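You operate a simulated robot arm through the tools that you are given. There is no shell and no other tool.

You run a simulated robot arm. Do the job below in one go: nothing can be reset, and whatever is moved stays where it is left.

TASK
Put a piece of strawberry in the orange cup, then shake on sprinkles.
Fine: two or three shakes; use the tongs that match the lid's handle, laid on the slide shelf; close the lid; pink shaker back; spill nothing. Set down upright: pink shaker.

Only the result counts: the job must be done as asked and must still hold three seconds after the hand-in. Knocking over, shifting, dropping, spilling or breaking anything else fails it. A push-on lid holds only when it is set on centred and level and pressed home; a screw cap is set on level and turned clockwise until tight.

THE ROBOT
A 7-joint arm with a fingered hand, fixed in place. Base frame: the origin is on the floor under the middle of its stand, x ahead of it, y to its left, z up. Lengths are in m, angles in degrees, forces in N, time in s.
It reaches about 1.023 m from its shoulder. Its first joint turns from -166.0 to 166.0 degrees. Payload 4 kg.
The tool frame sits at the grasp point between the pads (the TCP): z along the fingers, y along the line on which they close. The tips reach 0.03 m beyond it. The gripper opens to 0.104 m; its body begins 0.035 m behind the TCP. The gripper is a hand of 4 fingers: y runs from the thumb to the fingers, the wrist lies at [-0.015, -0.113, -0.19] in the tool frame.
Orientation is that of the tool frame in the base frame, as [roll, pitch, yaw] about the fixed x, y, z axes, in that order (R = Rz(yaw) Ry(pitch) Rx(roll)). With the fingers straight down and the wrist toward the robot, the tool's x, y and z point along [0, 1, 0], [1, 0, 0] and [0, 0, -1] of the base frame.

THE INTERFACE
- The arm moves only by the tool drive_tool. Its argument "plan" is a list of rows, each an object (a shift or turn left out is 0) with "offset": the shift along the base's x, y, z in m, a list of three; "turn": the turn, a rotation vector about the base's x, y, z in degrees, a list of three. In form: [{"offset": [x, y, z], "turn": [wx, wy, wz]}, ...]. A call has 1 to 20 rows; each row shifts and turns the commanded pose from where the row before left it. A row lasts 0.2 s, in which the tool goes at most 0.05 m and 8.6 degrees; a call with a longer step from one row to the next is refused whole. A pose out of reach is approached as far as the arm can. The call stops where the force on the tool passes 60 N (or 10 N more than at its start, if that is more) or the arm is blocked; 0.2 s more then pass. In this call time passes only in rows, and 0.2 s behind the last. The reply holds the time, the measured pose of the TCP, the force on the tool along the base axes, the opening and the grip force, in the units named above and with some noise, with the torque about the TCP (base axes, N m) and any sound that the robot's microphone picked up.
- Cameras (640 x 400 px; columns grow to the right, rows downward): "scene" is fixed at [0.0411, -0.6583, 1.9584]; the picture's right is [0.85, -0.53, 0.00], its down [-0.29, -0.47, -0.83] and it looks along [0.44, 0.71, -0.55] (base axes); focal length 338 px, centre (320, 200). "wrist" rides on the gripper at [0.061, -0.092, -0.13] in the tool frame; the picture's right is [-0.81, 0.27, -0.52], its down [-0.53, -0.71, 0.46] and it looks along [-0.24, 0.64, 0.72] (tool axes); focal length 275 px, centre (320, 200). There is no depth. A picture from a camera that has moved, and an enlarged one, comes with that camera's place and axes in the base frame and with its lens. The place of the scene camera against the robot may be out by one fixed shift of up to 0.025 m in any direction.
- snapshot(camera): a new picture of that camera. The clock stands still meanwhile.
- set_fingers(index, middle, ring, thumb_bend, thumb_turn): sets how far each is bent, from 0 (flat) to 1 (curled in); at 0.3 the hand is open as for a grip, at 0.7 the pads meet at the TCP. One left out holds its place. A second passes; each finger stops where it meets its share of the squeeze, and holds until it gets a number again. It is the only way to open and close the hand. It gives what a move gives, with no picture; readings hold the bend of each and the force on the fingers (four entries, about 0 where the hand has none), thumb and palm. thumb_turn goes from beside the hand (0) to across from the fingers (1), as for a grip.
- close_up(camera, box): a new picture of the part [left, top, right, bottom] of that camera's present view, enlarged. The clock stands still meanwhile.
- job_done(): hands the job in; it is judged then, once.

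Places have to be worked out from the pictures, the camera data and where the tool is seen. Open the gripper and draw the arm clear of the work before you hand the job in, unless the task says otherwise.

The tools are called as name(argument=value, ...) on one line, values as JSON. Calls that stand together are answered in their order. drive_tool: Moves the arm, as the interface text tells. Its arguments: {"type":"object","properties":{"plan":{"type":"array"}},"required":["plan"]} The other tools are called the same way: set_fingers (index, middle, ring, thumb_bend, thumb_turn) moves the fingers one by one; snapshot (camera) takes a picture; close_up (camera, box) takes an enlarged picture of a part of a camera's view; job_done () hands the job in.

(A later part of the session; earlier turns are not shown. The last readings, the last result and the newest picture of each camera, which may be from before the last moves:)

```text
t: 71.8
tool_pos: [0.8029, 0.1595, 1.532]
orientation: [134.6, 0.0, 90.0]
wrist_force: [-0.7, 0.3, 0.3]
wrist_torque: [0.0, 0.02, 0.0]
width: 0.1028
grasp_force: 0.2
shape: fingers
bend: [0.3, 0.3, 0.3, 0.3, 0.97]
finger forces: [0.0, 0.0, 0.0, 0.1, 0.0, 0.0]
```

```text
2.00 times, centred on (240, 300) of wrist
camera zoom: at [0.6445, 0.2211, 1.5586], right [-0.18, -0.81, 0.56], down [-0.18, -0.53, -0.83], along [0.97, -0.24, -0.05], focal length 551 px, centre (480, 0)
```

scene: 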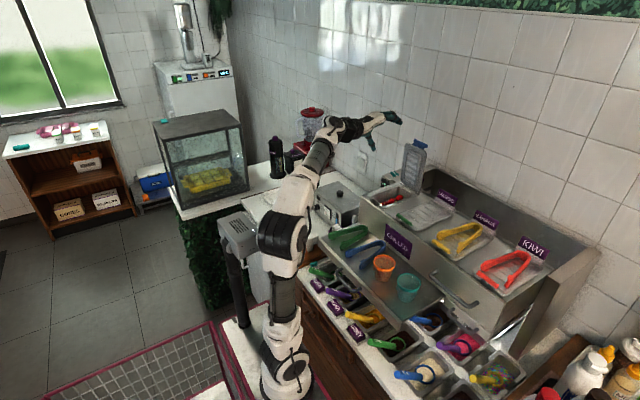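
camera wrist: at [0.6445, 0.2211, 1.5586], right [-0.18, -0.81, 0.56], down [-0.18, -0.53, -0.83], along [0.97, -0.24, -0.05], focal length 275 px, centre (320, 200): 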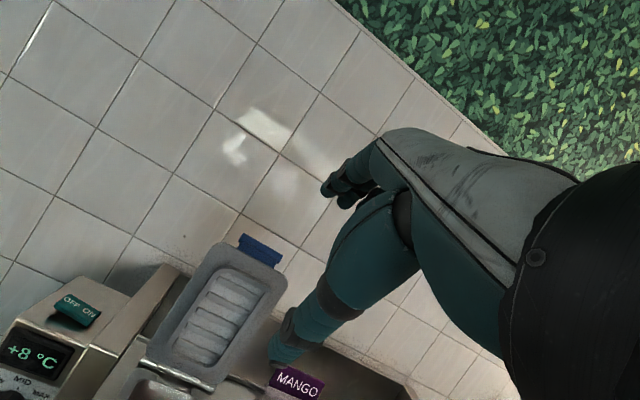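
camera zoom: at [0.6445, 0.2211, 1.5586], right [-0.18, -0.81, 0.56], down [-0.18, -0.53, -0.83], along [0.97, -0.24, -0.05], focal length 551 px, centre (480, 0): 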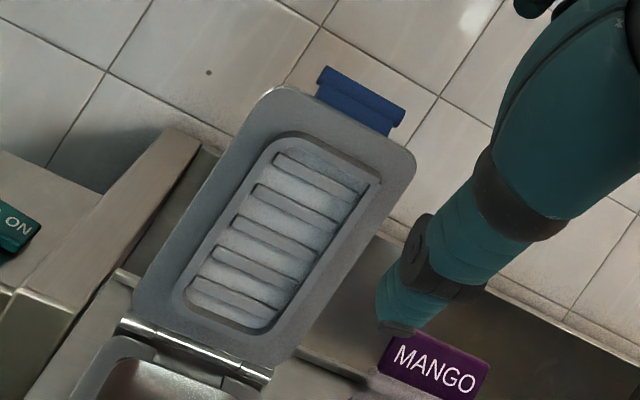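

From the arc fit and this view, the hinge is at about (0.978, 1.262) and the bar now at about (1.00, 0.161, 1.444), lid about 97° open. I'll bring the open hand over the top edge: thumb in front of the lid, fingers beyond the bar.

drive_tool(plan=[{"offset": [0.03, 0, -0.005], "turn": [0, 5, 0]}, {"offset": [0.035, 0, -0.01], "turn": [0, 5, 0]}, {"offset": [0.035, 0, -0.01], "turn": [0, 5, 0]}, {"offset": [0.03, 0, -0.009]}, {"offset": [0.025, 0, -0.009]}, {"offset": [0.02, 0, -0.008]}])

snapshot(camera="wrist")

close_up(camera="scene", box=[380, 120, 460, 200])

```text
t: 73.2
tool_pos: [0.9794, 0.1615, 1.4778]
orientation: [149.6, 0.0, 90.1]
wrist_force: [0.3, 0.8, 0.2]
wrist_torque: [0.02, 0.0, 0.03]
width: 0.103
grasp_force: 0.0
shape: fingers
bend: [0.3, 0.3, 0.3, 0.3, 0.97]
finger forces: [0.1, 0.0, 0.0, 0.1, 0.1, 0.0]
```

```text
taken
camera wrist: at [0.8329, 0.2225, 1.5449], right [-0.02, -0.81, 0.59], down [-0.38, -0.53, -0.75], along [0.92, -0.24, -0.3], focal length 275 px, centre (320, 200)
```

wrist: 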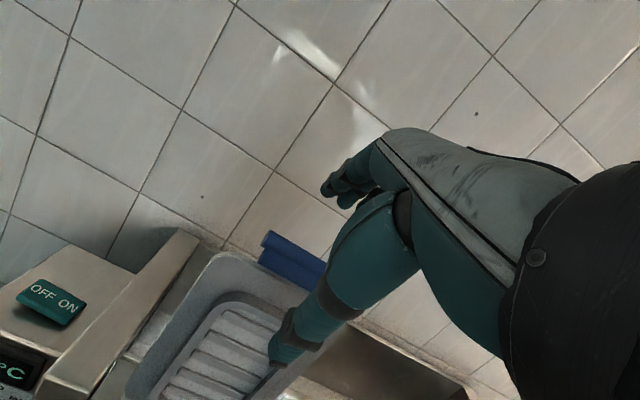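

```text
5.00 times, centred on (420, 160) of scene
camera zoom: at [0.0411, -0.6583, 1.9584], right [0.85, -0.53, 0.0], down [-0.29, -0.47, -0.83], along [0.44, 0.71, -0.55], focal length 1688 px, centre (-180, 400)
```

zoom: 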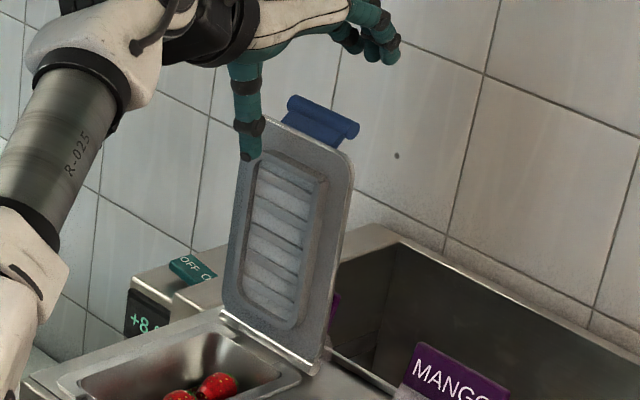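

The thumb is in front of the lid and the fingers pass above and beyond the bar. I'll lower 2 cm and then close gently around the bar and lid edge.

drive_tool(plan=[{"offset": [0, 0, -0.012]}, {"offset": [0, 0, -0.009]}])

set_fingers(index=0.5, middle=0.5, ring=0.5, thumb_bend=0.42)

close_up(camera="scene", box=[380, 120, 460, 200])

close_up(camera="wrist", box=[180, 130, 420, 380])

```text
t: 73.8
tool_pos: [0.9787, 0.161, 1.4581]
orientation: [149.8, -0.1, 90.1]
wrist_force: [1.0, -0.4, 0.4]
wrist_torque: [0.03, 0.03, -0.02]
width: 0.1031
grasp_force: 0.0
shape: fingers
bend: [0.3, 0.3, 0.3, 0.3, 0.97]
finger forces: [0.1, 0.1, 0.1, 0.0, 0.1, 0.0]
```

```text
t: 74.8
tool_pos: [0.9793, 0.1596, 1.4576]
orientation: [149.7, 0.1, 89.9]
wrist_force: [-0.2, -0.2, -0.4]
wrist_torque: [0.0, -0.03, 0.0]
width: 0.0634
grasp_force: 0.0
shape: fingers
bend: [0.5, 0.5, 0.5, 0.42, 0.97]
finger forces: [0.0, 0.0, 0.0, 0.0, 0.0, 0.0]
```

```text
5.00 times, centred on (420, 160) of scene
camera zoom: at [0.0411, -0.6583, 1.9584], right [0.85, -0.53, 0.0], down [-0.29, -0.47, -0.83], along [0.44, 0.71, -0.55], focal length 1688 px, centre (-180, 400)
```

zoom: 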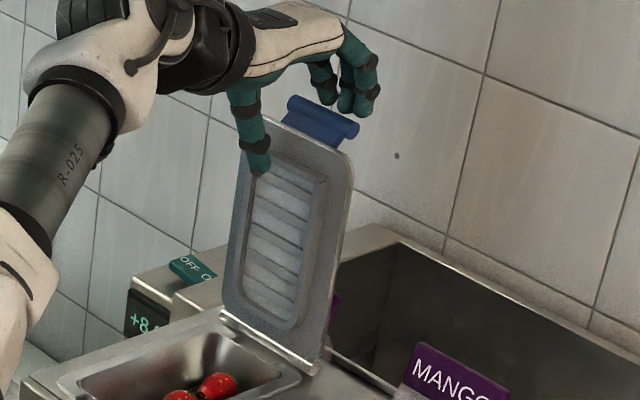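

```text
1.60 times, centred on (300, 255) of wrist
camera zoom: at [0.8324, 0.2221, 1.5248], right [-0.02, -0.81, 0.59], down [-0.39, -0.53, -0.75], along [0.92, -0.24, -0.3], focal length 440 px, centre (352, 112)
```

zoom: 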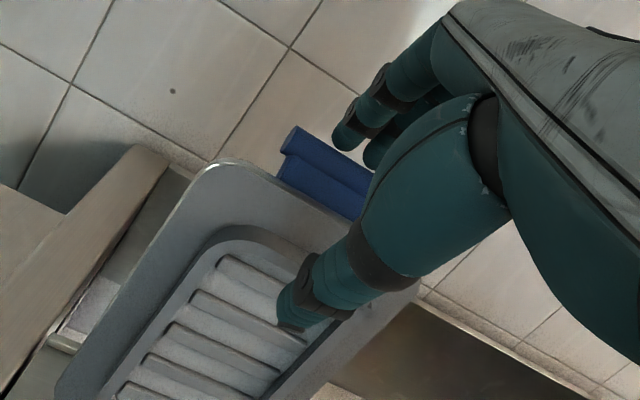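

The fingertips are just behind the bar at about its height. I'll lower another centimetre for a better hook, then close more.

drive_tool(plan=[{"offset": [0.002, 0, -0.006]}, {"offset": [0.002, 0, -0.005]}])

set_fingers(index=0.6, middle=0.6, ring=0.6, thumb_bend=0.5)

close_up(camera="scene", box=[380, 120, 460, 200])

close_up(camera="wrist", box=[180, 130, 420, 380])

```text
t: 75.4
tool_pos: [0.9822, 0.1595, 1.4481]
orientation: [149.7, 0.1, 90.0]
wrist_force: [0.4, -0.1, 0.3]
wrist_torque: [0.05, 0.04, -0.01]
width: 0.0633
grasp_force: 0.0
shape: fingers
bend: [0.5, 0.5, 0.5, 0.42, 0.97]
finger forces: [0.0, 0.1, 0.0, 0.0, 0.0, 0.0]
```

```text
t: 76.4
tool_pos: [0.9817, 0.161, 1.4474]
orientation: [149.7, 0.1, 89.9]
wrist_force: [-0.3, 0.0, 0.6]
wrist_torque: [-0.01, -0.03, -0.04]
width: 0.0401
grasp_force: 0.1
shape: fingers
bend: [0.59, 0.6, 0.6, 0.5, 0.97]
finger forces: [0.3, 0.1, 0.1, 0.0, 0.1, 0.0]
```

```text
5.00 times, centred on (420, 160) of scene
camera zoom: at [0.0411, -0.6583, 1.9584], right [0.85, -0.53, 0.0], down [-0.29, -0.47, -0.83], along [0.44, 0.71, -0.55], focal length 1688 px, centre (-180, 400)
```

zoom: 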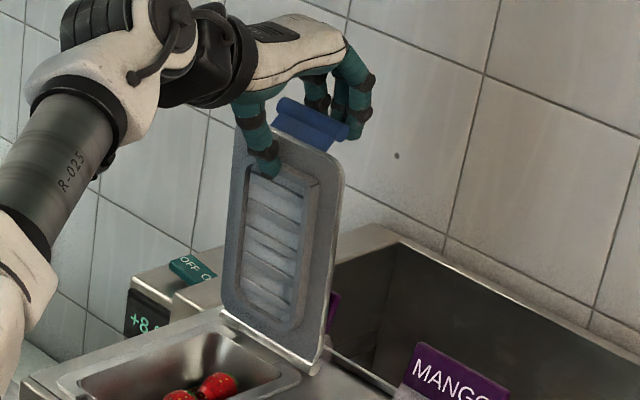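

```text
1.60 times, centred on (300, 255) of wrist
camera zoom: at [0.8363, 0.2216, 1.5142], right [-0.02, -0.81, 0.59], down [-0.39, -0.53, -0.75], along [0.92, -0.24, -0.3], focal length 440 px, centre (352, 112)
```

zoom: 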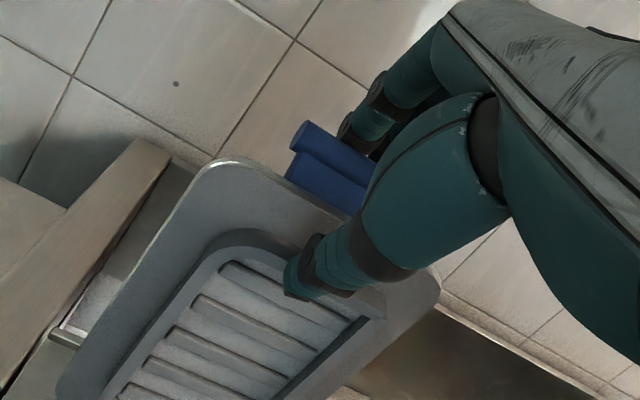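

The fingers now hook behind the bar and the lid has started coming forward. I'll close the thumb onto the front so the lid is held from both sides.

set_fingers(index=0.63, middle=0.63, ring=0.63, thumb_bend=0.6)

close_up(camera="scene", box=[380, 120, 460, 200])

```text
t: 77.4
tool_pos: [0.9817, 0.1596, 1.4469]
orientation: [149.7, 0.1, 89.9]
wrist_force: [-0.2, 0.0, 0.0]
wrist_torque: [-0.01, 0.11, 0.05]
width: 0.0331
grasp_force: 3.9
shape: fingers
bend: [0.61, 0.63, 0.62, 0.55, 0.97]
finger forces: [2.1, 0.0, 1.3, 0.0, 4.1, 0.1]
```

```text
5.00 times, centred on (420, 160) of scene
camera zoom: at [0.0411, -0.6583, 1.9584], right [0.85, -0.53, 0.0], down [-0.29, -0.47, -0.83], along [0.44, 0.71, -0.55], focal length 1688 px, centre (-180, 400)
```

zoom: 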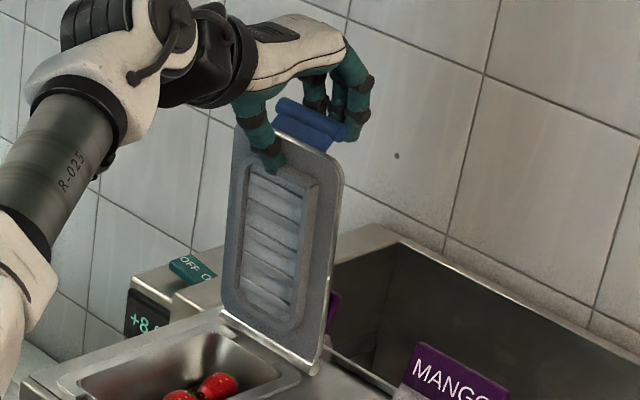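

Held between thumb and fingers at about 4 N. I'll now swing the lid forward along its arc, starting with about 14°.

drive_tool(plan=[{"offset": [-0.011, 0, 0]}, {"offset": [-0.011, 0, -0.001]}, {"offset": [-0.0108, 0, -0.0015]}, {"offset": [-0.0107, 0, -0.002]}])

close_up(camera="scene", box=[360, 120, 460, 210])

```text
t: 78.4
tool_pos: [0.939, 0.1605, 1.4427]
orientation: [149.7, 0.0, 90.1]
wrist_force: [-0.7, 0.2, -0.7]
wrist_torque: [-0.01, 0.03, 0.01]
width: 0.028
grasp_force: 2.3
shape: fingers
bend: [0.62, 0.63, 0.62, 0.57, 0.97]
finger forces: [1.1, 0.1, 0.6, 0.0, 2.0, 0.0]
```

```text
4.44 times, centred on (410, 165) of scene
camera zoom: at [0.0411, -0.6583, 1.9584], right [0.85, -0.53, 0.0], down [-0.29, -0.47, -0.83], along [0.44, 0.71, -0.55], focal length 1500 px, centre (-80, 356)
```

zoom: 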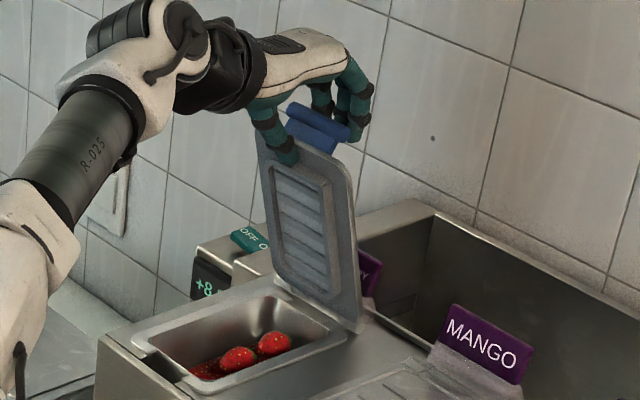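

The lid follows nicely, now about 77°, held on both sides with light force. Continuing down the arc to about 50°.

drive_tool(plan=[{"offset": [-0.0106, 0, -0.0026]}, {"offset": [-0.0104, 0, -0.0032]}, {"offset": [-0.0101, 0, -0.0039]}, {"offset": [-0.0099, 0, -0.0044]}, {"offset": [-0.0096, 0, -0.0051]}, {"offset": [-0.0093, 0, -0.0056]}, {"offset": [-0.0089, 0, -0.0062]}, {"offset": [-0.0086, 0, -0.0067]}])

close_up(camera="scene", box=[350, 130, 450, 220])

```text
t: 80.2
tool_pos: [0.8602, 0.1607, 1.4058]
orientation: [149.7, 0.0, 90.0]
wrist_force: [0.0, 0.8, -0.3]
wrist_torque: [0.0, 0.01, 0.0]
width: 0.0232
grasp_force: 0.0
shape: fingers
bend: [0.63, 0.63, 0.63, 0.6, 0.97]
finger forces: [0.3, 0.0, 0.0, 0.0, 0.0, 0.0]
```

```text
4.44 times, centred on (400, 175) of scene
camera zoom: at [0.0411, -0.6583, 1.9584], right [0.85, -0.53, 0.0], down [-0.29, -0.47, -0.83], along [0.44, 0.71, -0.55], focal length 1500 px, centre (-36, 311)
```

zoom: 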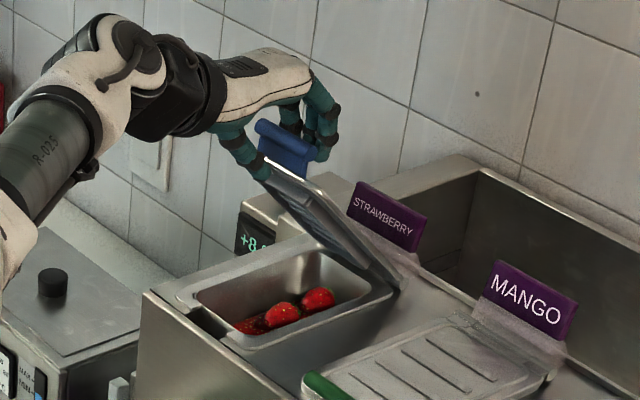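

The lid is about 48° and moving freely between the digits. Continuing down to about 28°.

drive_tool(plan=[{"offset": [-0.0081, 0, -0.0073]}, {"offset": [-0.0076, 0, -0.0078]}, {"offset": [-0.0071, 0, -0.0082]}, {"offset": [-0.0066, 0, -0.0086]}, {"offset": [-0.0061, 0, -0.009]}, {"offset": [-0.0055, 0, -0.0094]}])

close_up(camera="scene", box=[350, 140, 450, 220])

snapshot(camera="wrist")

```text
t: 81.6
tool_pos: [0.8198, 0.1597, 1.355]
orientation: [149.7, 0.0, 90.0]
wrist_force: [0.0, -1.1, 0.3]
wrist_torque: [-0.02, -0.01, -0.01]
width: 0.0229
grasp_force: 0.1
shape: fingers
bend: [0.63, 0.63, 0.63, 0.6, 0.97]
finger forces: [0.1, 0.1, 0.1, 0.0, 0.0, 0.1]
```

```text
5.00 times, centred on (400, 180) of scene
camera zoom: at [0.0411, -0.6583, 1.9584], right [0.85, -0.53, 0.0], down [-0.29, -0.47, -0.83], along [0.44, 0.71, -0.55], focal length 1688 px, centre (-80, 300)
```

zoom: 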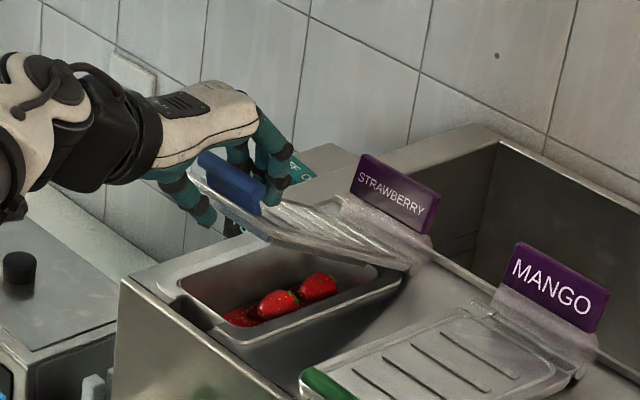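

```text
taken
camera wrist: at [0.6742, 0.2214, 1.422], right [-0.02, -0.81, 0.59], down [-0.39, -0.53, -0.75], along [0.92, -0.24, -0.3], focal length 275 px, centre (320, 200)
```

wrist: 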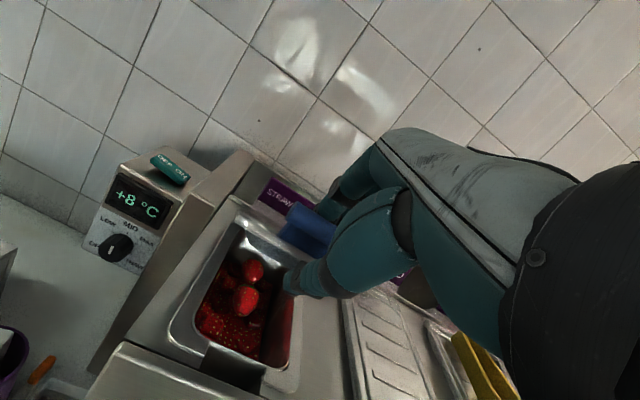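

Lid about 25°, hardly any load on the digits. I'll open the thumb so it can't get trapped under the rim and see whether the lid stays.

set_fingers(thumb_bend=0.4)

close_up(camera="scene", box=[350, 140, 450, 220])

```text
t: 82.6
tool_pos: [0.8197, 0.1604, 1.3547]
orientation: [149.7, 0.1, 89.9]
wrist_force: [0.1, -0.1, -0.4]
wrist_torque: [-0.03, 0.01, -0.03]
width: 0.0479
grasp_force: 0.1
shape: fingers
bend: [0.63, 0.63, 0.63, 0.4, 0.97]
finger forces: [0.0, 0.1, 0.1, 0.0, 0.0, 0.1]
```

```text
5.00 times, centred on (400, 180) of scene
camera zoom: at [0.0411, -0.6583, 1.9584], right [0.85, -0.53, 0.0], down [-0.29, -0.47, -0.83], along [0.44, 0.71, -0.55], focal length 1688 px, centre (-80, 300)
```

zoom: 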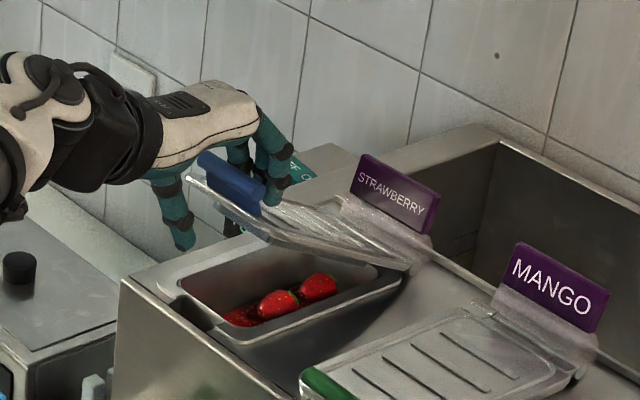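

The hinge holds the lid by friction at about 22°. I'll open the thumb fully out of the way and press the lid down with the fingers along the arc.

set_fingers(thumb_bend=0.25)

drive_tool(plan=[{"offset": [-0.0051, 0, -0.0096]}, {"offset": [-0.0045, 0, -0.0099]}, {"offset": [-0.0038, 0, -0.0102]}, {"offset": [-0.0025, 0, -0.0104]}, {"offset": [-0.001, 0, -0.0106]}, {"offset": [0, 0, -0.01]}])

close_up(camera="scene", box=[350, 150, 450, 230])

close_up(camera="wrist", box=[160, 120, 420, 360])

```text
t: 83.6
tool_pos: [0.8205, 0.1581, 1.3553]
orientation: [149.7, 0.1, 89.9]
wrist_force: [-0.3, -0.3, -0.2]
wrist_torque: [-0.03, -0.05, 0.0]
width: 0.065
grasp_force: 0.0
shape: fingers
bend: [0.63, 0.63, 0.63, 0.25, 0.97]
finger forces: [0.1, 0.1, 0.1, 0.0, 0.0, 0.0]
```

```text
t: 85.0
tool_pos: [0.8034, 0.1608, 1.2948]
orientation: [149.8, 0.0, 89.9]
wrist_force: [-0.3, 0.0, 0.3]
wrist_torque: [-0.03, 0.01, -0.01]
width: 0.0649
grasp_force: 0.1
shape: fingers
bend: [0.63, 0.63, 0.63, 0.25, 0.97]
finger forces: [0.1, 0.1, 0.1, 0.1, 0.0, 0.0]
```

```text
5.00 times, centred on (400, 190) of scene
camera zoom: at [0.0411, -0.6583, 1.9584], right [0.85, -0.53, 0.0], down [-0.29, -0.47, -0.83], along [0.44, 0.71, -0.55], focal length 1688 px, centre (-80, 250)
```

zoom: 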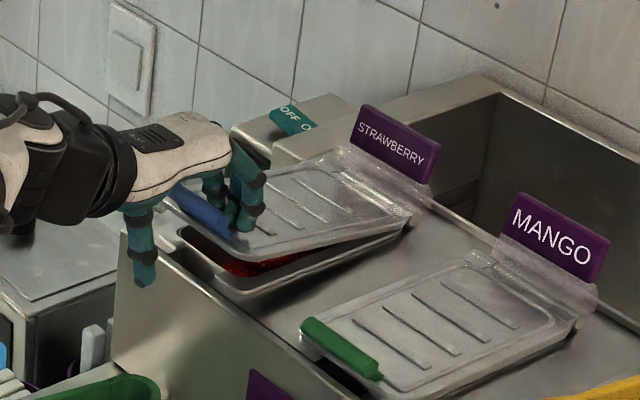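

```text
1.67 times, centred on (290, 240) of wrist
camera zoom: at [0.6581, 0.2218, 1.3605], right [-0.02, -0.81, 0.59], down [-0.39, -0.53, -0.75], along [0.92, -0.24, -0.3], focal length 459 px, centre (370, 133)
```

zoom: 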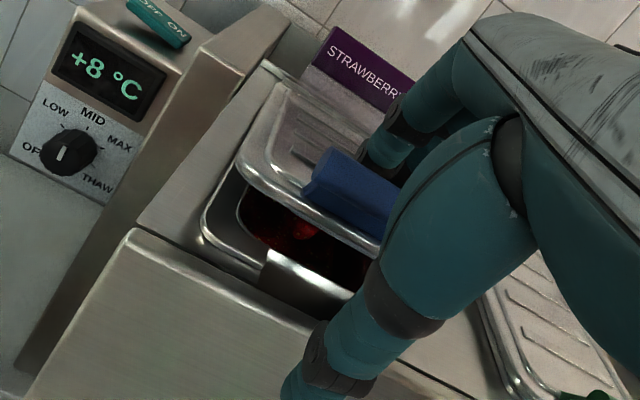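

The lid is down to about 8°. I'll push it the rest of the way down in small steps, watching the force.

drive_tool(plan=[{"offset": [0.001, 0, -0.006]}, {"offset": [0.001, 0, -0.006]}, {"offset": [0.001, 0, -0.006]}, {"offset": [0, 0, -0.005]}])

close_up(camera="wrist", box=[160, 120, 420, 360])

close_up(camera="scene", box=[350, 150, 450, 230])

```text
t: 86.0
tool_pos: [0.8065, 0.1602, 1.2707]
orientation: [149.6, 0.0, 89.9]
wrist_force: [0.0, -0.4, 0.2]
wrist_torque: [-0.01, -0.03, 0.03]
width: 0.0647
grasp_force: 0.0
shape: fingers
bend: [0.63, 0.63, 0.63, 0.25, 0.97]
finger forces: [0.1, 0.0, 0.0, 0.1, 0.0, 0.1]
```

```text
1.67 times, centred on (290, 240) of wrist
camera zoom: at [0.6606, 0.2212, 1.3378], right [-0.02, -0.81, 0.59], down [-0.39, -0.53, -0.75], along [0.92, -0.24, -0.3], focal length 459 px, centre (370, 133)
```

zoom: 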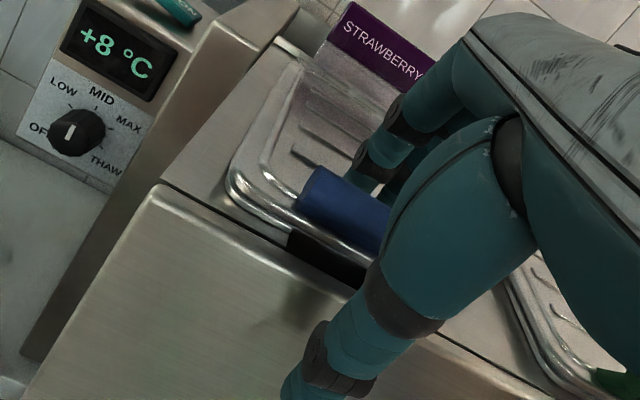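

```text
5.00 times, centred on (400, 190) of scene
camera zoom: at [0.0411, -0.6583, 1.9584], right [0.85, -0.53, 0.0], down [-0.29, -0.47, -0.83], along [0.44, 0.71, -0.55], focal length 1688 px, centre (-80, 250)
```

zoom: 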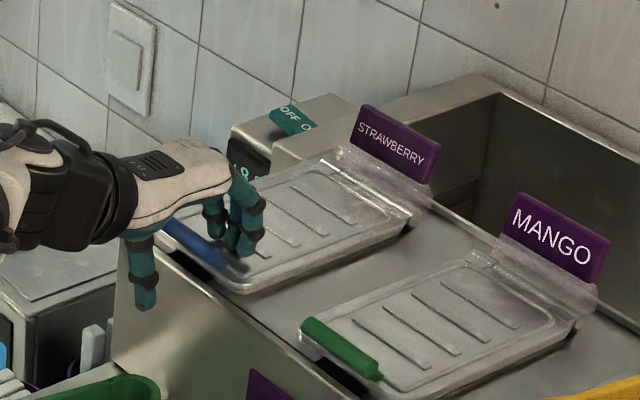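

The lid looks closed. I'll press just a touch more until I feel contact, to be sure it is fully down.

drive_tool(plan=[{"offset": [0, 0, -0.004]}, {"offset": [0, 0, -0.004]}])

```text
t: 86.6
tool_pos: [0.8043, 0.1603, 1.2671]
orientation: [149.4, 0.0, 90.1]
wrist_force: [-5.2, -0.7, 27.3]
wrist_torque: [-0.3, -0.73, -0.08]
width: 0.0655
grasp_force: 13.5
shape: fingers
bend: [0.62, 0.59, 0.63, 0.25, 0.97]
finger forces: [3.6, 23.2, 0.1, 0.0, 0.0, 0.0]
```

27 N of push-back: the lid is fully down. I'll open the fingers away from the bar and rise straight up.

drive_tool(plan=[{"offset": [0, 0, 0.005]}])

set_fingers(index=0.42, middle=0.42, ring=0.42)

drive_tool(plan=[{"offset": [0, 0, 0.01]}, {"offset": [0, 0, 0.02]}, {"offset": [-0.005, 0, 0.03]}, {"offset": [-0.015, -0.01, 0.03]}, {"offset": [-0.02, -0.02, 0.02]}])

snapshot(camera="scene")

close_up(camera="scene", box=[340, 150, 460, 300])

```text
t: 87.0
tool_pos: [0.8051, 0.1604, 1.2694]
orientation: [149.7, 0.1, 90.0]
wrist_force: [-3.0, 0.7, 15.4]
wrist_torque: [-0.15, -0.39, -0.02]
width: 0.0654
grasp_force: 7.7
shape: fingers
bend: [0.63, 0.6, 0.63, 0.25, 0.97]
finger forces: [1.0, 13.7, 0.0, 0.0, 0.1, 0.1]
```

```text
t: 88.0
tool_pos: [0.8063, 0.1595, 1.2678]
orientation: [149.7, 0.1, 90.0]
wrist_force: [-0.3, 0.6, 0.0]
wrist_torque: [-0.06, 0.01, -0.05]
width: 0.0917
grasp_force: 0.1
shape: fingers
bend: [0.42, 0.42, 0.42, 0.25, 0.97]
finger forces: [0.1, 0.0, 0.0, 0.1, 0.0, 0.0]
```

```text
t: 89.2
tool_pos: [0.7695, 0.1305, 1.3808]
orientation: [149.7, 0.0, 90.0]
wrist_force: [-0.1, 0.1, -0.5]
wrist_torque: [-0.01, 0.01, 0.02]
width: 0.0919
grasp_force: 0.0
shape: fingers
bend: [0.42, 0.42, 0.42, 0.25, 0.97]
finger forces: [0.0, 0.1, 0.0, 0.0, 0.0, 0.0]
```

```text
taken
```

scene: 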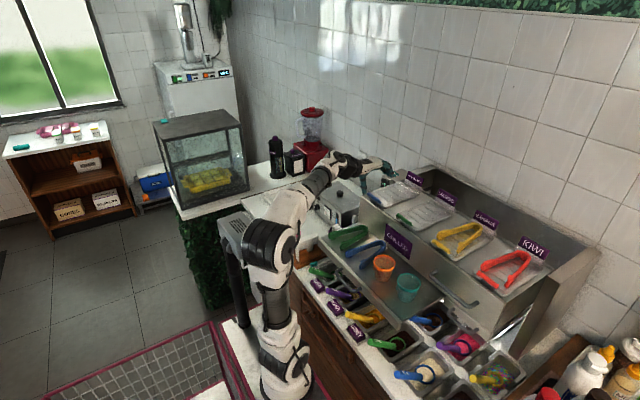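

```text
2.67 times, centred on (400, 225) of scene
camera zoom: at [0.0411, -0.6583, 1.9584], right [0.85, -0.53, 0.0], down [-0.29, -0.47, -0.83], along [0.44, 0.71, -0.55], focal length 900 px, centre (107, 133)
```

zoom: 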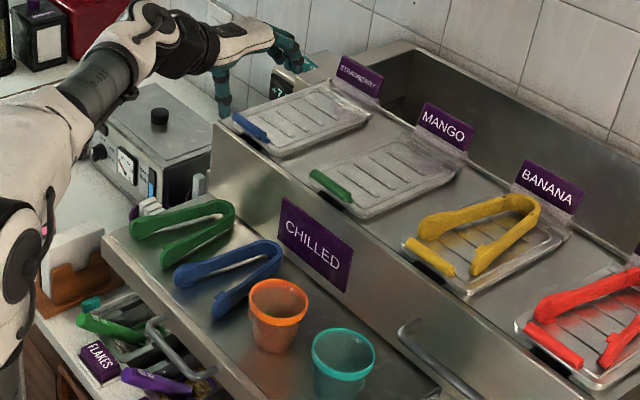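

The strawberry lid is closed and the rest is undisturbed. Now the pink shaker: I'll turn the hand back to the elbow-right orientation (yaw 180°) and move to where the wrist camera can look at the shaker and its surroundings.

drive_tool(plan=[{"offset": [-0.02, -0.01, 0.01], "turn": [0, 7.5, 0]}, {"offset": [-0.02, -0.01, 0.01], "turn": [0, 7.5, 0]}, {"offset": [-0.02, -0.01, 0], "turn": [0, 7.5, 0]}, {"offset": [-0.02, -0.01, 0], "turn": [0, 7.5, 0]}, {"offset": [-0.01, 0, 0], "turn": [0, 0, 8.2]}, {"offset": [-0.01, 0, 0], "turn": [0, 0, 8.2]}, {"offset": [-0.01, 0.005, 0], "turn": [0, 0, 8.2]}, {"offset": [-0.01, 0.01, 0], "turn": [0, 0, 8.2]}, {"offset": [-0.01, 0.01, 0], "turn": [0, 0, 8.2]}, {"offset": [-0.01, 0.01, 0], "turn": [0, 0, 8.2]}, {"offset": [-0.01, 0.01, 0], "turn": [0, 0, 8.2]}, {"offset": [-0.01, 0.01, 0], "turn": [0, 0, 8.2]}, {"offset": [-0.01, 0.015, 0], "turn": [0, 0, 8.2]}, {"offset": [-0.01, 0.015, 0], "turn": [0, 0, 8.2]}, {"offset": [-0.01, 0.015, 0], "turn": [0, 0, 8.2]}])

snapshot(camera="wrist")

snapshot(camera="scene")

```text
t: 92.4
tool_pos: [0.575, 0.1907, 1.3981]
orientation: [179.6, 0.1, -179.7]
wrist_force: [-0.3, 0.0, -0.4]
wrist_torque: [0.04, -0.03, 0.02]
width: 0.0916
grasp_force: 0.1
shape: fingers
bend: [0.42, 0.42, 0.42, 0.25, 0.97]
finger forces: [0.0, 0.1, 0.0, 0.0, 0.0, 0.0]
```

```text
taken
camera wrist: at [0.5138, 0.098, 1.5285], right [0.81, 0.28, 0.52], down [0.54, -0.71, -0.46], along [0.24, 0.65, -0.72], focal length 275 px, centre (320, 200)
```

wrist: 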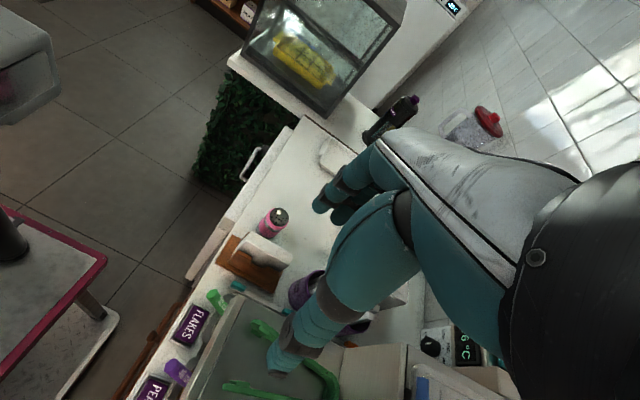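

```text
taken
```

scene: 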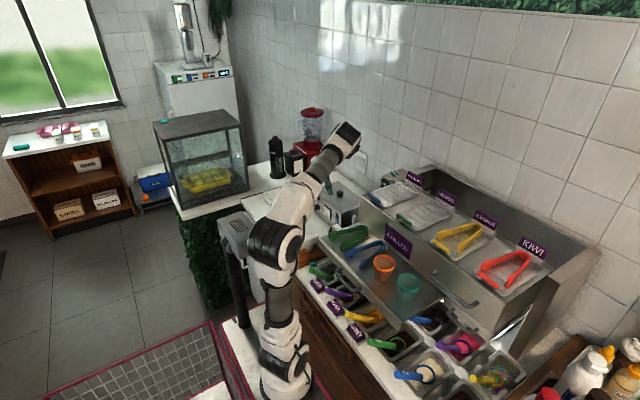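

Shaker, napkin holder and purple cups are in view. I'll zoom in to measure.

close_up(camera="wrist", box=[210, 180, 330, 300])

close_up(camera="scene", box=[230, 180, 350, 280])

```text
3.33 times, centred on (270, 240) of wrist
camera zoom: at [0.5138, 0.098, 1.5285], right [0.81, 0.28, 0.52], down [0.54, -0.71, -0.46], along [0.24, 0.65, -0.72], focal length 918 px, centre (487, 67)
```

zoom: 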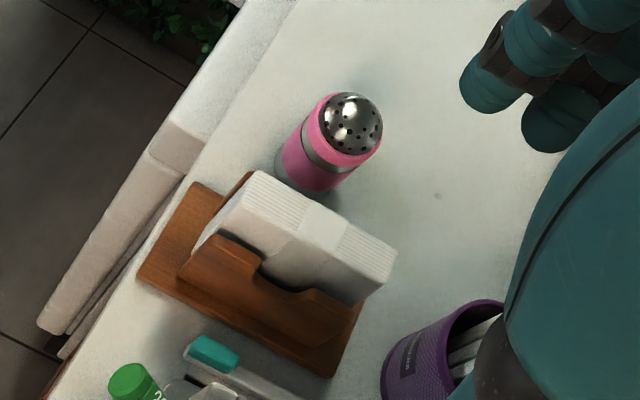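

```text
4.00 times, centred on (290, 230) of scene
camera zoom: at [0.0411, -0.6583, 1.9584], right [0.85, -0.53, 0.0], down [-0.29, -0.47, -0.83], along [0.44, 0.71, -0.55], focal length 1350 px, centre (440, 80)
```

zoom: 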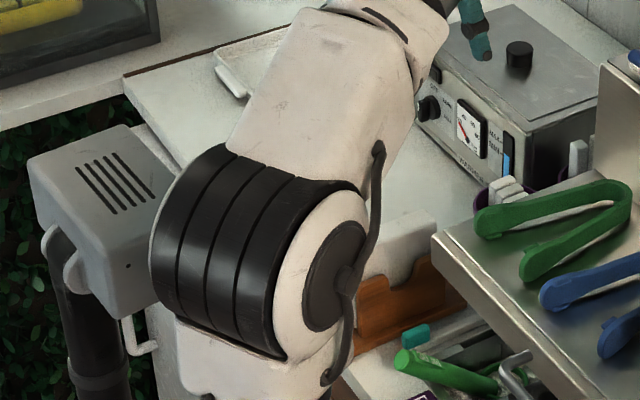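

Measured: shaker axis at about (0.622, 0.490), about 0.10 tall (z 0.865–0.967), diameter about 0.05; napkins begin at y≈0.41–0.43. I'll set the opening to about 0.09, tilt the hand 60° forward and head toward it, watching for blockage.

set_fingers(index=0.36, middle=0.36, ring=0.36, thumb_bend=0.36)

drive_tool(plan=[{"offset": [0.003, 0.02, 0], "turn": [0, -7.5, 0]}, {"offset": [0.003, 0.03, -0.01], "turn": [0, -7.5, 0]}, {"offset": [0.003, 0.03, -0.015], "turn": [0, -7.5, 0]}, {"offset": [0.003, 0.03, -0.015], "turn": [0, -7.5, 0]}, {"offset": [0.003, 0.03, -0.02], "turn": [0, -7.5, 0]}, {"offset": [0.003, 0.03, -0.02], "turn": [0, -7.5, 0]}, {"offset": [0.003, 0.03, -0.02], "turn": [0, -7.5, 0]}, {"offset": [0.003, 0.03, -0.02], "turn": [0, -7.5, 0]}])

snapshot(camera="wrist")

snapshot(camera="scene")

```text
t: 93.4
tool_pos: [0.5747, 0.1921, 1.3982]
orientation: [179.7, 0.1, -179.7]
wrist_force: [0.5, 0.2, 0.1]
wrist_torque: [0.02, 0.01, 0.02]
width: 0.0887
grasp_force: 0.0
shape: fingers
bend: [0.36, 0.36, 0.36, 0.36, 0.97]
finger forces: [0.0, 0.0, 0.1, 0.0, 0.1, 0.1]
```

```text
t: 95.2
tool_pos: [0.6013, 0.4183, 1.2761]
orientation: [180.0, 60.1, -179.5]
wrist_force: [-0.3, -1.0, 0.2]
wrist_torque: [0.01, 0.03, -0.03]
width: 0.0885
grasp_force: 0.0
shape: fingers
bend: [0.36, 0.36, 0.36, 0.36, 0.97]
finger forces: [0.1, 0.0, 0.1, 0.1, 0.1, 0.1]
```

```text
taken
camera wrist: at [0.4564, 0.327, 1.2896], right [-0.04, 0.27, 0.96], down [0.67, -0.71, 0.23], along [0.74, 0.65, -0.15], focal length 275 px, centre (320, 200)
```

wrist: 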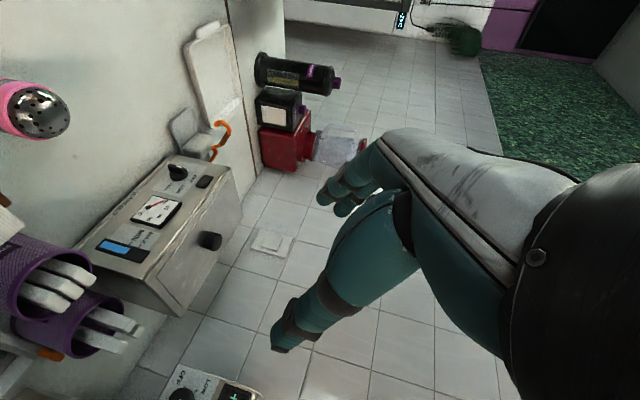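

```text
taken
```

scene: 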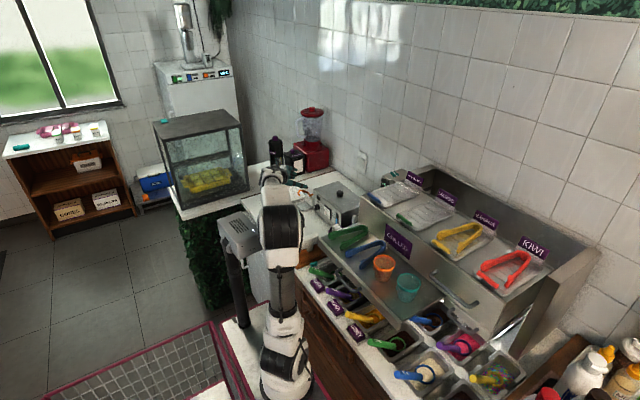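

No blockage so far; the dome triangulates to about (0.616, 0.491, 0.965). I'll continue to a point above it.

drive_tool(plan=[{"offset": [0.002, 0.018, -0.025]}, {"offset": [0.002, 0.018, -0.03]}, {"offset": [0.003, 0.018, -0.03]}, {"offset": [0.003, 0.018, -0.03]}, {"offset": [0.003, 0, -0.03]}])

snapshot(camera="wrist")

snapshot(camera="scene")

```text
t: 96.4
tool_pos: [0.6125, 0.493, 1.1326]
orientation: [-180.0, 60.1, -179.7]
wrist_force: [-0.3, -0.4, 0.8]
wrist_torque: [0.0, 0.0, -0.01]
width: 0.0883
grasp_force: 0.0
shape: fingers
bend: [0.36, 0.36, 0.36, 0.36, 0.97]
finger forces: [0.1, 0.0, 0.0, 0.1, 0.1, 0.0]
```

```text
taken
camera wrist: at [0.4699, 0.4009, 1.1448], right [-0.05, 0.27, 0.96], down [0.67, -0.71, 0.23], along [0.74, 0.65, -0.15], focal length 275 px, centre (320, 200)
```

wrist: 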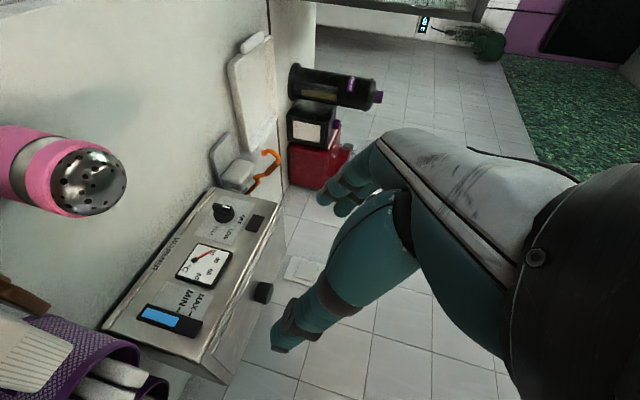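

```text
taken
```

scene: 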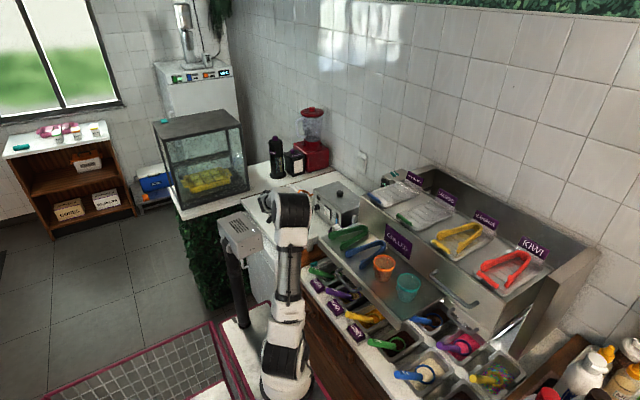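

The TCP is aligned over the shaker axis (0.614, 0.492). I'll narrow the opening slightly to clear the napkin holder and descend, checking on the way.

set_fingers(index=0.41, middle=0.41, ring=0.41, thumb_bend=0.41)

drive_tool(plan=[{"offset": [0.001, 0, -0.03]}, {"offset": [0, 0, -0.03]}, {"offset": [0, 0, -0.03]}, {"offset": [0, 0, -0.03]}])

snapshot(camera="wrist")

close_up(camera="scene", box=[220, 170, 360, 280])

```text
t: 97.4
tool_pos: [0.6133, 0.4939, 1.1321]
orientation: [-179.9, 60.0, -179.5]
wrist_force: [-0.1, 0.0, -0.7]
wrist_torque: [0.0, -0.01, 0.02]
width: 0.0762
grasp_force: 0.1
shape: fingers
bend: [0.41, 0.41, 0.41, 0.41, 0.97]
finger forces: [0.1, 0.0, 0.1, 0.0, 0.0, 0.1]
```

```text
t: 98.4
tool_pos: [0.6125, 0.4904, 1.0132]
orientation: [179.9, 60.1, -179.6]
wrist_force: [0.1, -1.1, -0.2]
wrist_torque: [0.04, 0.01, 0.0]
width: 0.076
grasp_force: 0.1
shape: fingers
bend: [0.41, 0.41, 0.41, 0.41, 0.97]
finger forces: [0.0, 0.0, 0.1, 0.0, 0.0, 0.1]
```

```text
taken
camera wrist: at [0.4692, 0.3985, 1.0257], right [-0.05, 0.27, 0.96], down [0.67, -0.71, 0.23], along [0.74, 0.65, -0.15], focal length 275 px, centre (320, 200)
```

wrist: 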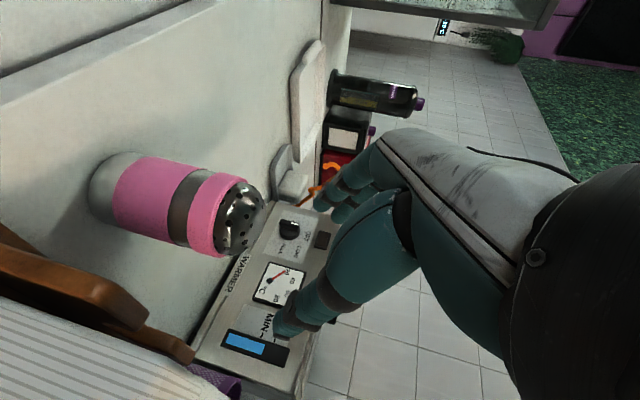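

```text
3.64 times, centred on (290, 225) of scene
camera zoom: at [0.0411, -0.6583, 1.9584], right [0.85, -0.53, 0.0], down [-0.29, -0.47, -0.83], along [0.44, 0.71, -0.55], focal length 1227 px, centre (429, 109)
```

zoom: 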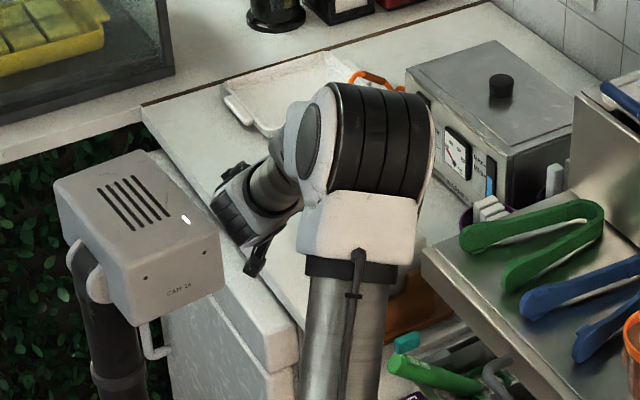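

Combining this view with the earlier overhead one puts the shaker axis at about (0.624, 0.499). I'll correct by +10/+7 mm and descend further to just above grip height.

drive_tool(plan=[{"offset": [0.005, 0.004, -0.01]}, {"offset": [0.005, 0.004, -0.02]}, {"offset": [0.001, 0, -0.02]}, {"offset": [0, 0, -0.015]}])

snapshot(camera="wrist")

close_up(camera="wrist", box=[200, 130, 420, 350])

```text
t: 99.4
tool_pos: [0.6244, 0.5012, 0.9482]
orientation: [180.0, 60.0, -179.7]
wrist_force: [-0.1, 0.4, 1.1]
wrist_torque: [0.02, -0.02, -0.02]
width: 0.0759
grasp_force: 0.2
shape: fingers
bend: [0.41, 0.41, 0.41, 0.41, 0.97]
finger forces: [0.1, 0.1, 0.0, 0.0, 0.0, 0.0]
```

```text
taken
camera wrist: at [0.4804, 0.4075, 0.961], right [-0.05, 0.28, 0.96], down [0.67, -0.71, 0.23], along [0.74, 0.65, -0.15], focal length 275 px, centre (320, 200)
```

wrist: 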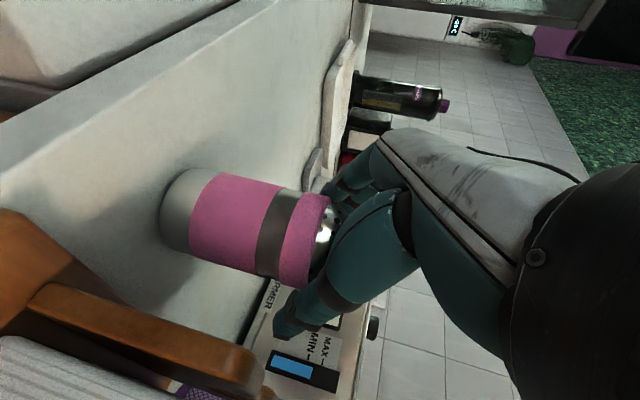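

```text
1.82 times, centred on (310, 240) of wrist
camera zoom: at [0.4804, 0.4075, 0.961], right [-0.05, 0.28, 0.96], down [0.67, -0.71, 0.23], along [0.74, 0.65, -0.15], focal length 500 px, centre (338, 127)
```

zoom: 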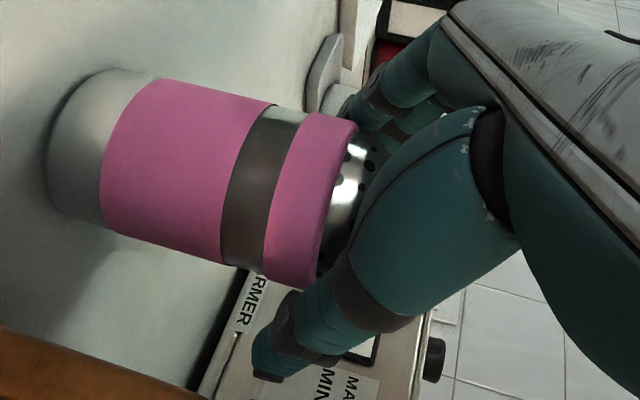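

The TCP is at dome level now; the wooden holder is about 2 cm from the thumb. I'll go down about 27 mm more to grip the body below the dome.

drive_tool(plan=[{"offset": [0, 0, -0.01]}, {"offset": [0, 0, -0.01]}, {"offset": [0, 0, -0.006]}])

close_up(camera="wrist", box=[200, 130, 420, 350])

```text
t: 100.2
tool_pos: [0.6233, 0.5006, 0.921]
orientation: [-180.0, 60.0, -179.7]
wrist_force: [-0.6, 0.2, 0.3]
wrist_torque: [0.02, -0.03, -0.02]
width: 0.0761
grasp_force: 0.1
shape: fingers
bend: [0.41, 0.41, 0.41, 0.41, 0.97]
finger forces: [0.0, 0.0, 0.1, 0.0, 0.0, 0.1]
```

```text
1.82 times, centred on (310, 240) of wrist
camera zoom: at [0.4812, 0.4072, 0.9344], right [-0.05, 0.28, 0.96], down [0.67, -0.71, 0.23], along [0.74, 0.65, -0.15], focal length 500 px, centre (338, 127)
```

zoom: 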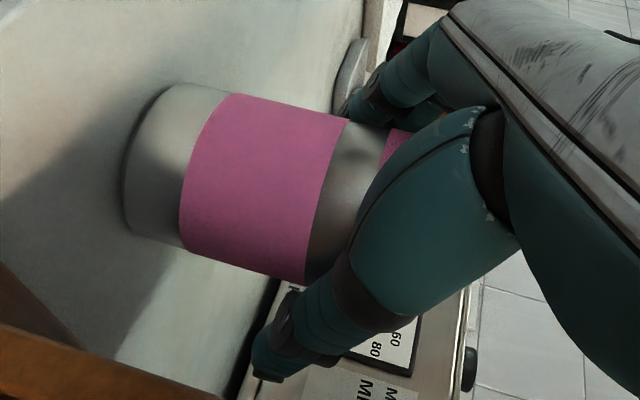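

Well placed at the upper band. Closing gently on the shaker.

set_fingers(index=0.48, middle=0.48, ring=0.48, thumb_bend=0.48)

close_up(camera="wrist", box=[200, 130, 420, 350])

```text
t: 101.2
tool_pos: [0.6245, 0.4996, 0.9221]
orientation: [-179.9, 59.9, -179.6]
wrist_force: [-0.4, -0.1, 0.3]
wrist_torque: [0.0, 0.03, 0.02]
width: 0.0582
grasp_force: 0.3
shape: fingers
bend: [0.48, 0.48, 0.48, 0.48, 0.97]
finger forces: [0.0, 0.0, 0.0, 0.0, 0.3, 0.0]
```

```text
1.82 times, centred on (310, 240) of wrist
camera zoom: at [0.4813, 0.4072, 0.9345], right [-0.05, 0.28, 0.96], down [0.67, -0.71, 0.23], along [0.74, 0.65, -0.15], focal length 500 px, centre (338, 127)
```

zoom: 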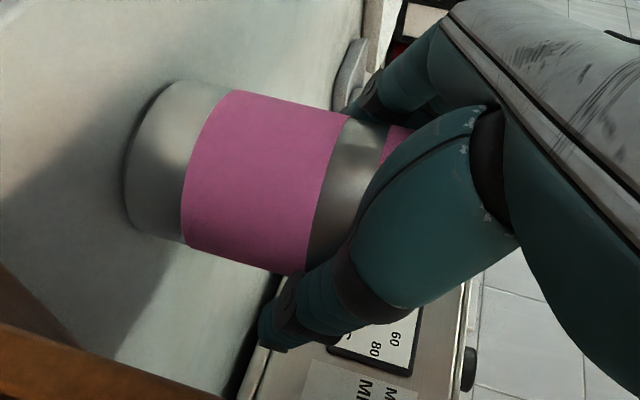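

Thumb just touches at 58 mm width. I'll close the fingers the rest of the way and build a firm hold.

set_fingers(index=0.53, middle=0.53, ring=0.53, thumb_bend=0.5)

```text
t: 102.2
tool_pos: [0.6248, 0.4997, 0.9218]
orientation: [179.8, 60.0, -179.7]
wrist_force: [1.0, 1.2, -0.7]
wrist_torque: [0.05, -0.01, 0.01]
width: 0.0534
grasp_force: 1.8
shape: fingers
bend: [0.51, 0.53, 0.53, 0.49, 0.97]
finger forces: [2.4, 0.0, 0.2, 0.0, 2.0, 0.0]
```

set_fingers(index=0.57, middle=0.59, ring=0.6, thumb_bend=0.58)

close_up(camera="wrist", box=[200, 130, 420, 350])

```text
t: 103.2
tool_pos: [0.6247, 0.4998, 0.9223]
orientation: [179.9, 60.0, -179.8]
wrist_force: [-0.2, -0.7, 1.6]
wrist_torque: [0.03, -0.03, -0.01]
width: 0.05
grasp_force: 6.3
shape: fingers
bend: [0.51, 0.59, 0.6, 0.53, 0.97]
finger forces: [6.3, 0.0, 0.0, 0.0, 6.8, 0.0]
```

```text
1.82 times, centred on (310, 240) of wrist
camera zoom: at [0.4813, 0.4072, 0.9346], right [-0.05, 0.28, 0.96], down [0.67, -0.71, 0.23], along [0.74, 0.65, -0.15], focal length 500 px, centre (338, 127)
```

zoom: 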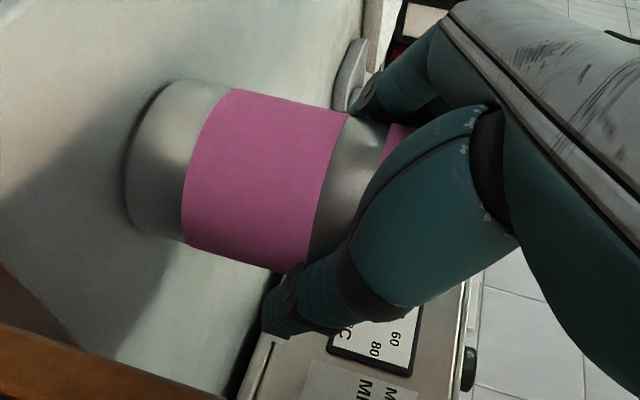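

Only index and thumb carry load; the other fingertips seem to curl past the far side, so the hand is a bit too far forward. I'll reopen slightly, back off about 12 mm, and regrip.

set_fingers(index=0.43, middle=0.43, ring=0.43, thumb_bend=0.43)

drive_tool(plan=[{"offset": [-0.006, -0.001, 0]}, {"offset": [-0.006, -0.001, -0.002]}])

set_fingers(index=0.52, middle=0.52, ring=0.52, thumb_bend=0.5)

close_up(camera="wrist", box=[200, 130, 420, 350])

```text
t: 104.2
tool_pos: [0.6252, 0.4998, 0.9219]
orientation: [180.0, 60.1, -179.6]
wrist_force: [0.3, -0.4, 0.2]
wrist_torque: [0.02, 0.02, -0.01]
width: 0.0695
grasp_force: 0.1
shape: fingers
bend: [0.43, 0.43, 0.43, 0.43, 0.97]
finger forces: [0.0, 0.0, 0.1, 0.0, 0.0, 0.0]
```

```text
t: 104.8
tool_pos: [0.6142, 0.4977, 0.9202]
orientation: [179.9, 60.1, -179.7]
wrist_force: [0.0, 0.1, -0.6]
wrist_torque: [0.02, 0.01, 0.0]
width: 0.0696
grasp_force: 0.0
shape: fingers
bend: [0.43, 0.43, 0.43, 0.43, 0.97]
finger forces: [0.0, 0.0, 0.0, 0.1, 0.0, 0.0]
```

```text
t: 105.8
tool_pos: [0.6141, 0.4979, 0.9201]
orientation: [-180.0, 60.0, -179.5]
wrist_force: [0.2, -0.3, 0.5]
wrist_torque: [0.02, -0.02, -0.04]
width: 0.0526
grasp_force: 0.6
shape: fingers
bend: [0.51, 0.52, 0.52, 0.49, 0.97]
finger forces: [1.1, 0.0, 0.1, 0.0, 1.2, 0.0]
```

```text
1.82 times, centred on (310, 240) of wrist
camera zoom: at [0.4696, 0.4048, 0.9326], right [-0.05, 0.28, 0.96], down [0.67, -0.71, 0.23], along [0.74, 0.65, -0.15], focal length 500 px, centre (338, 127)
```

zoom: 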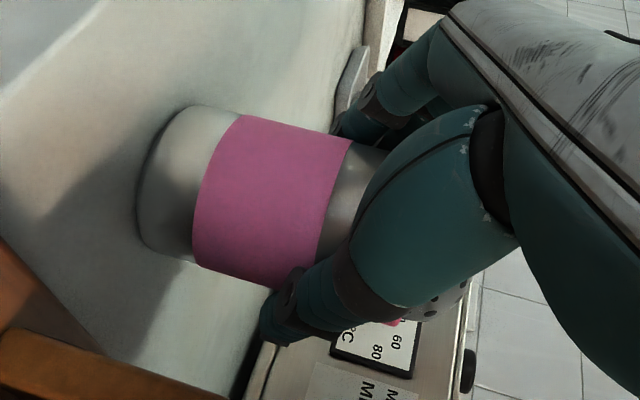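

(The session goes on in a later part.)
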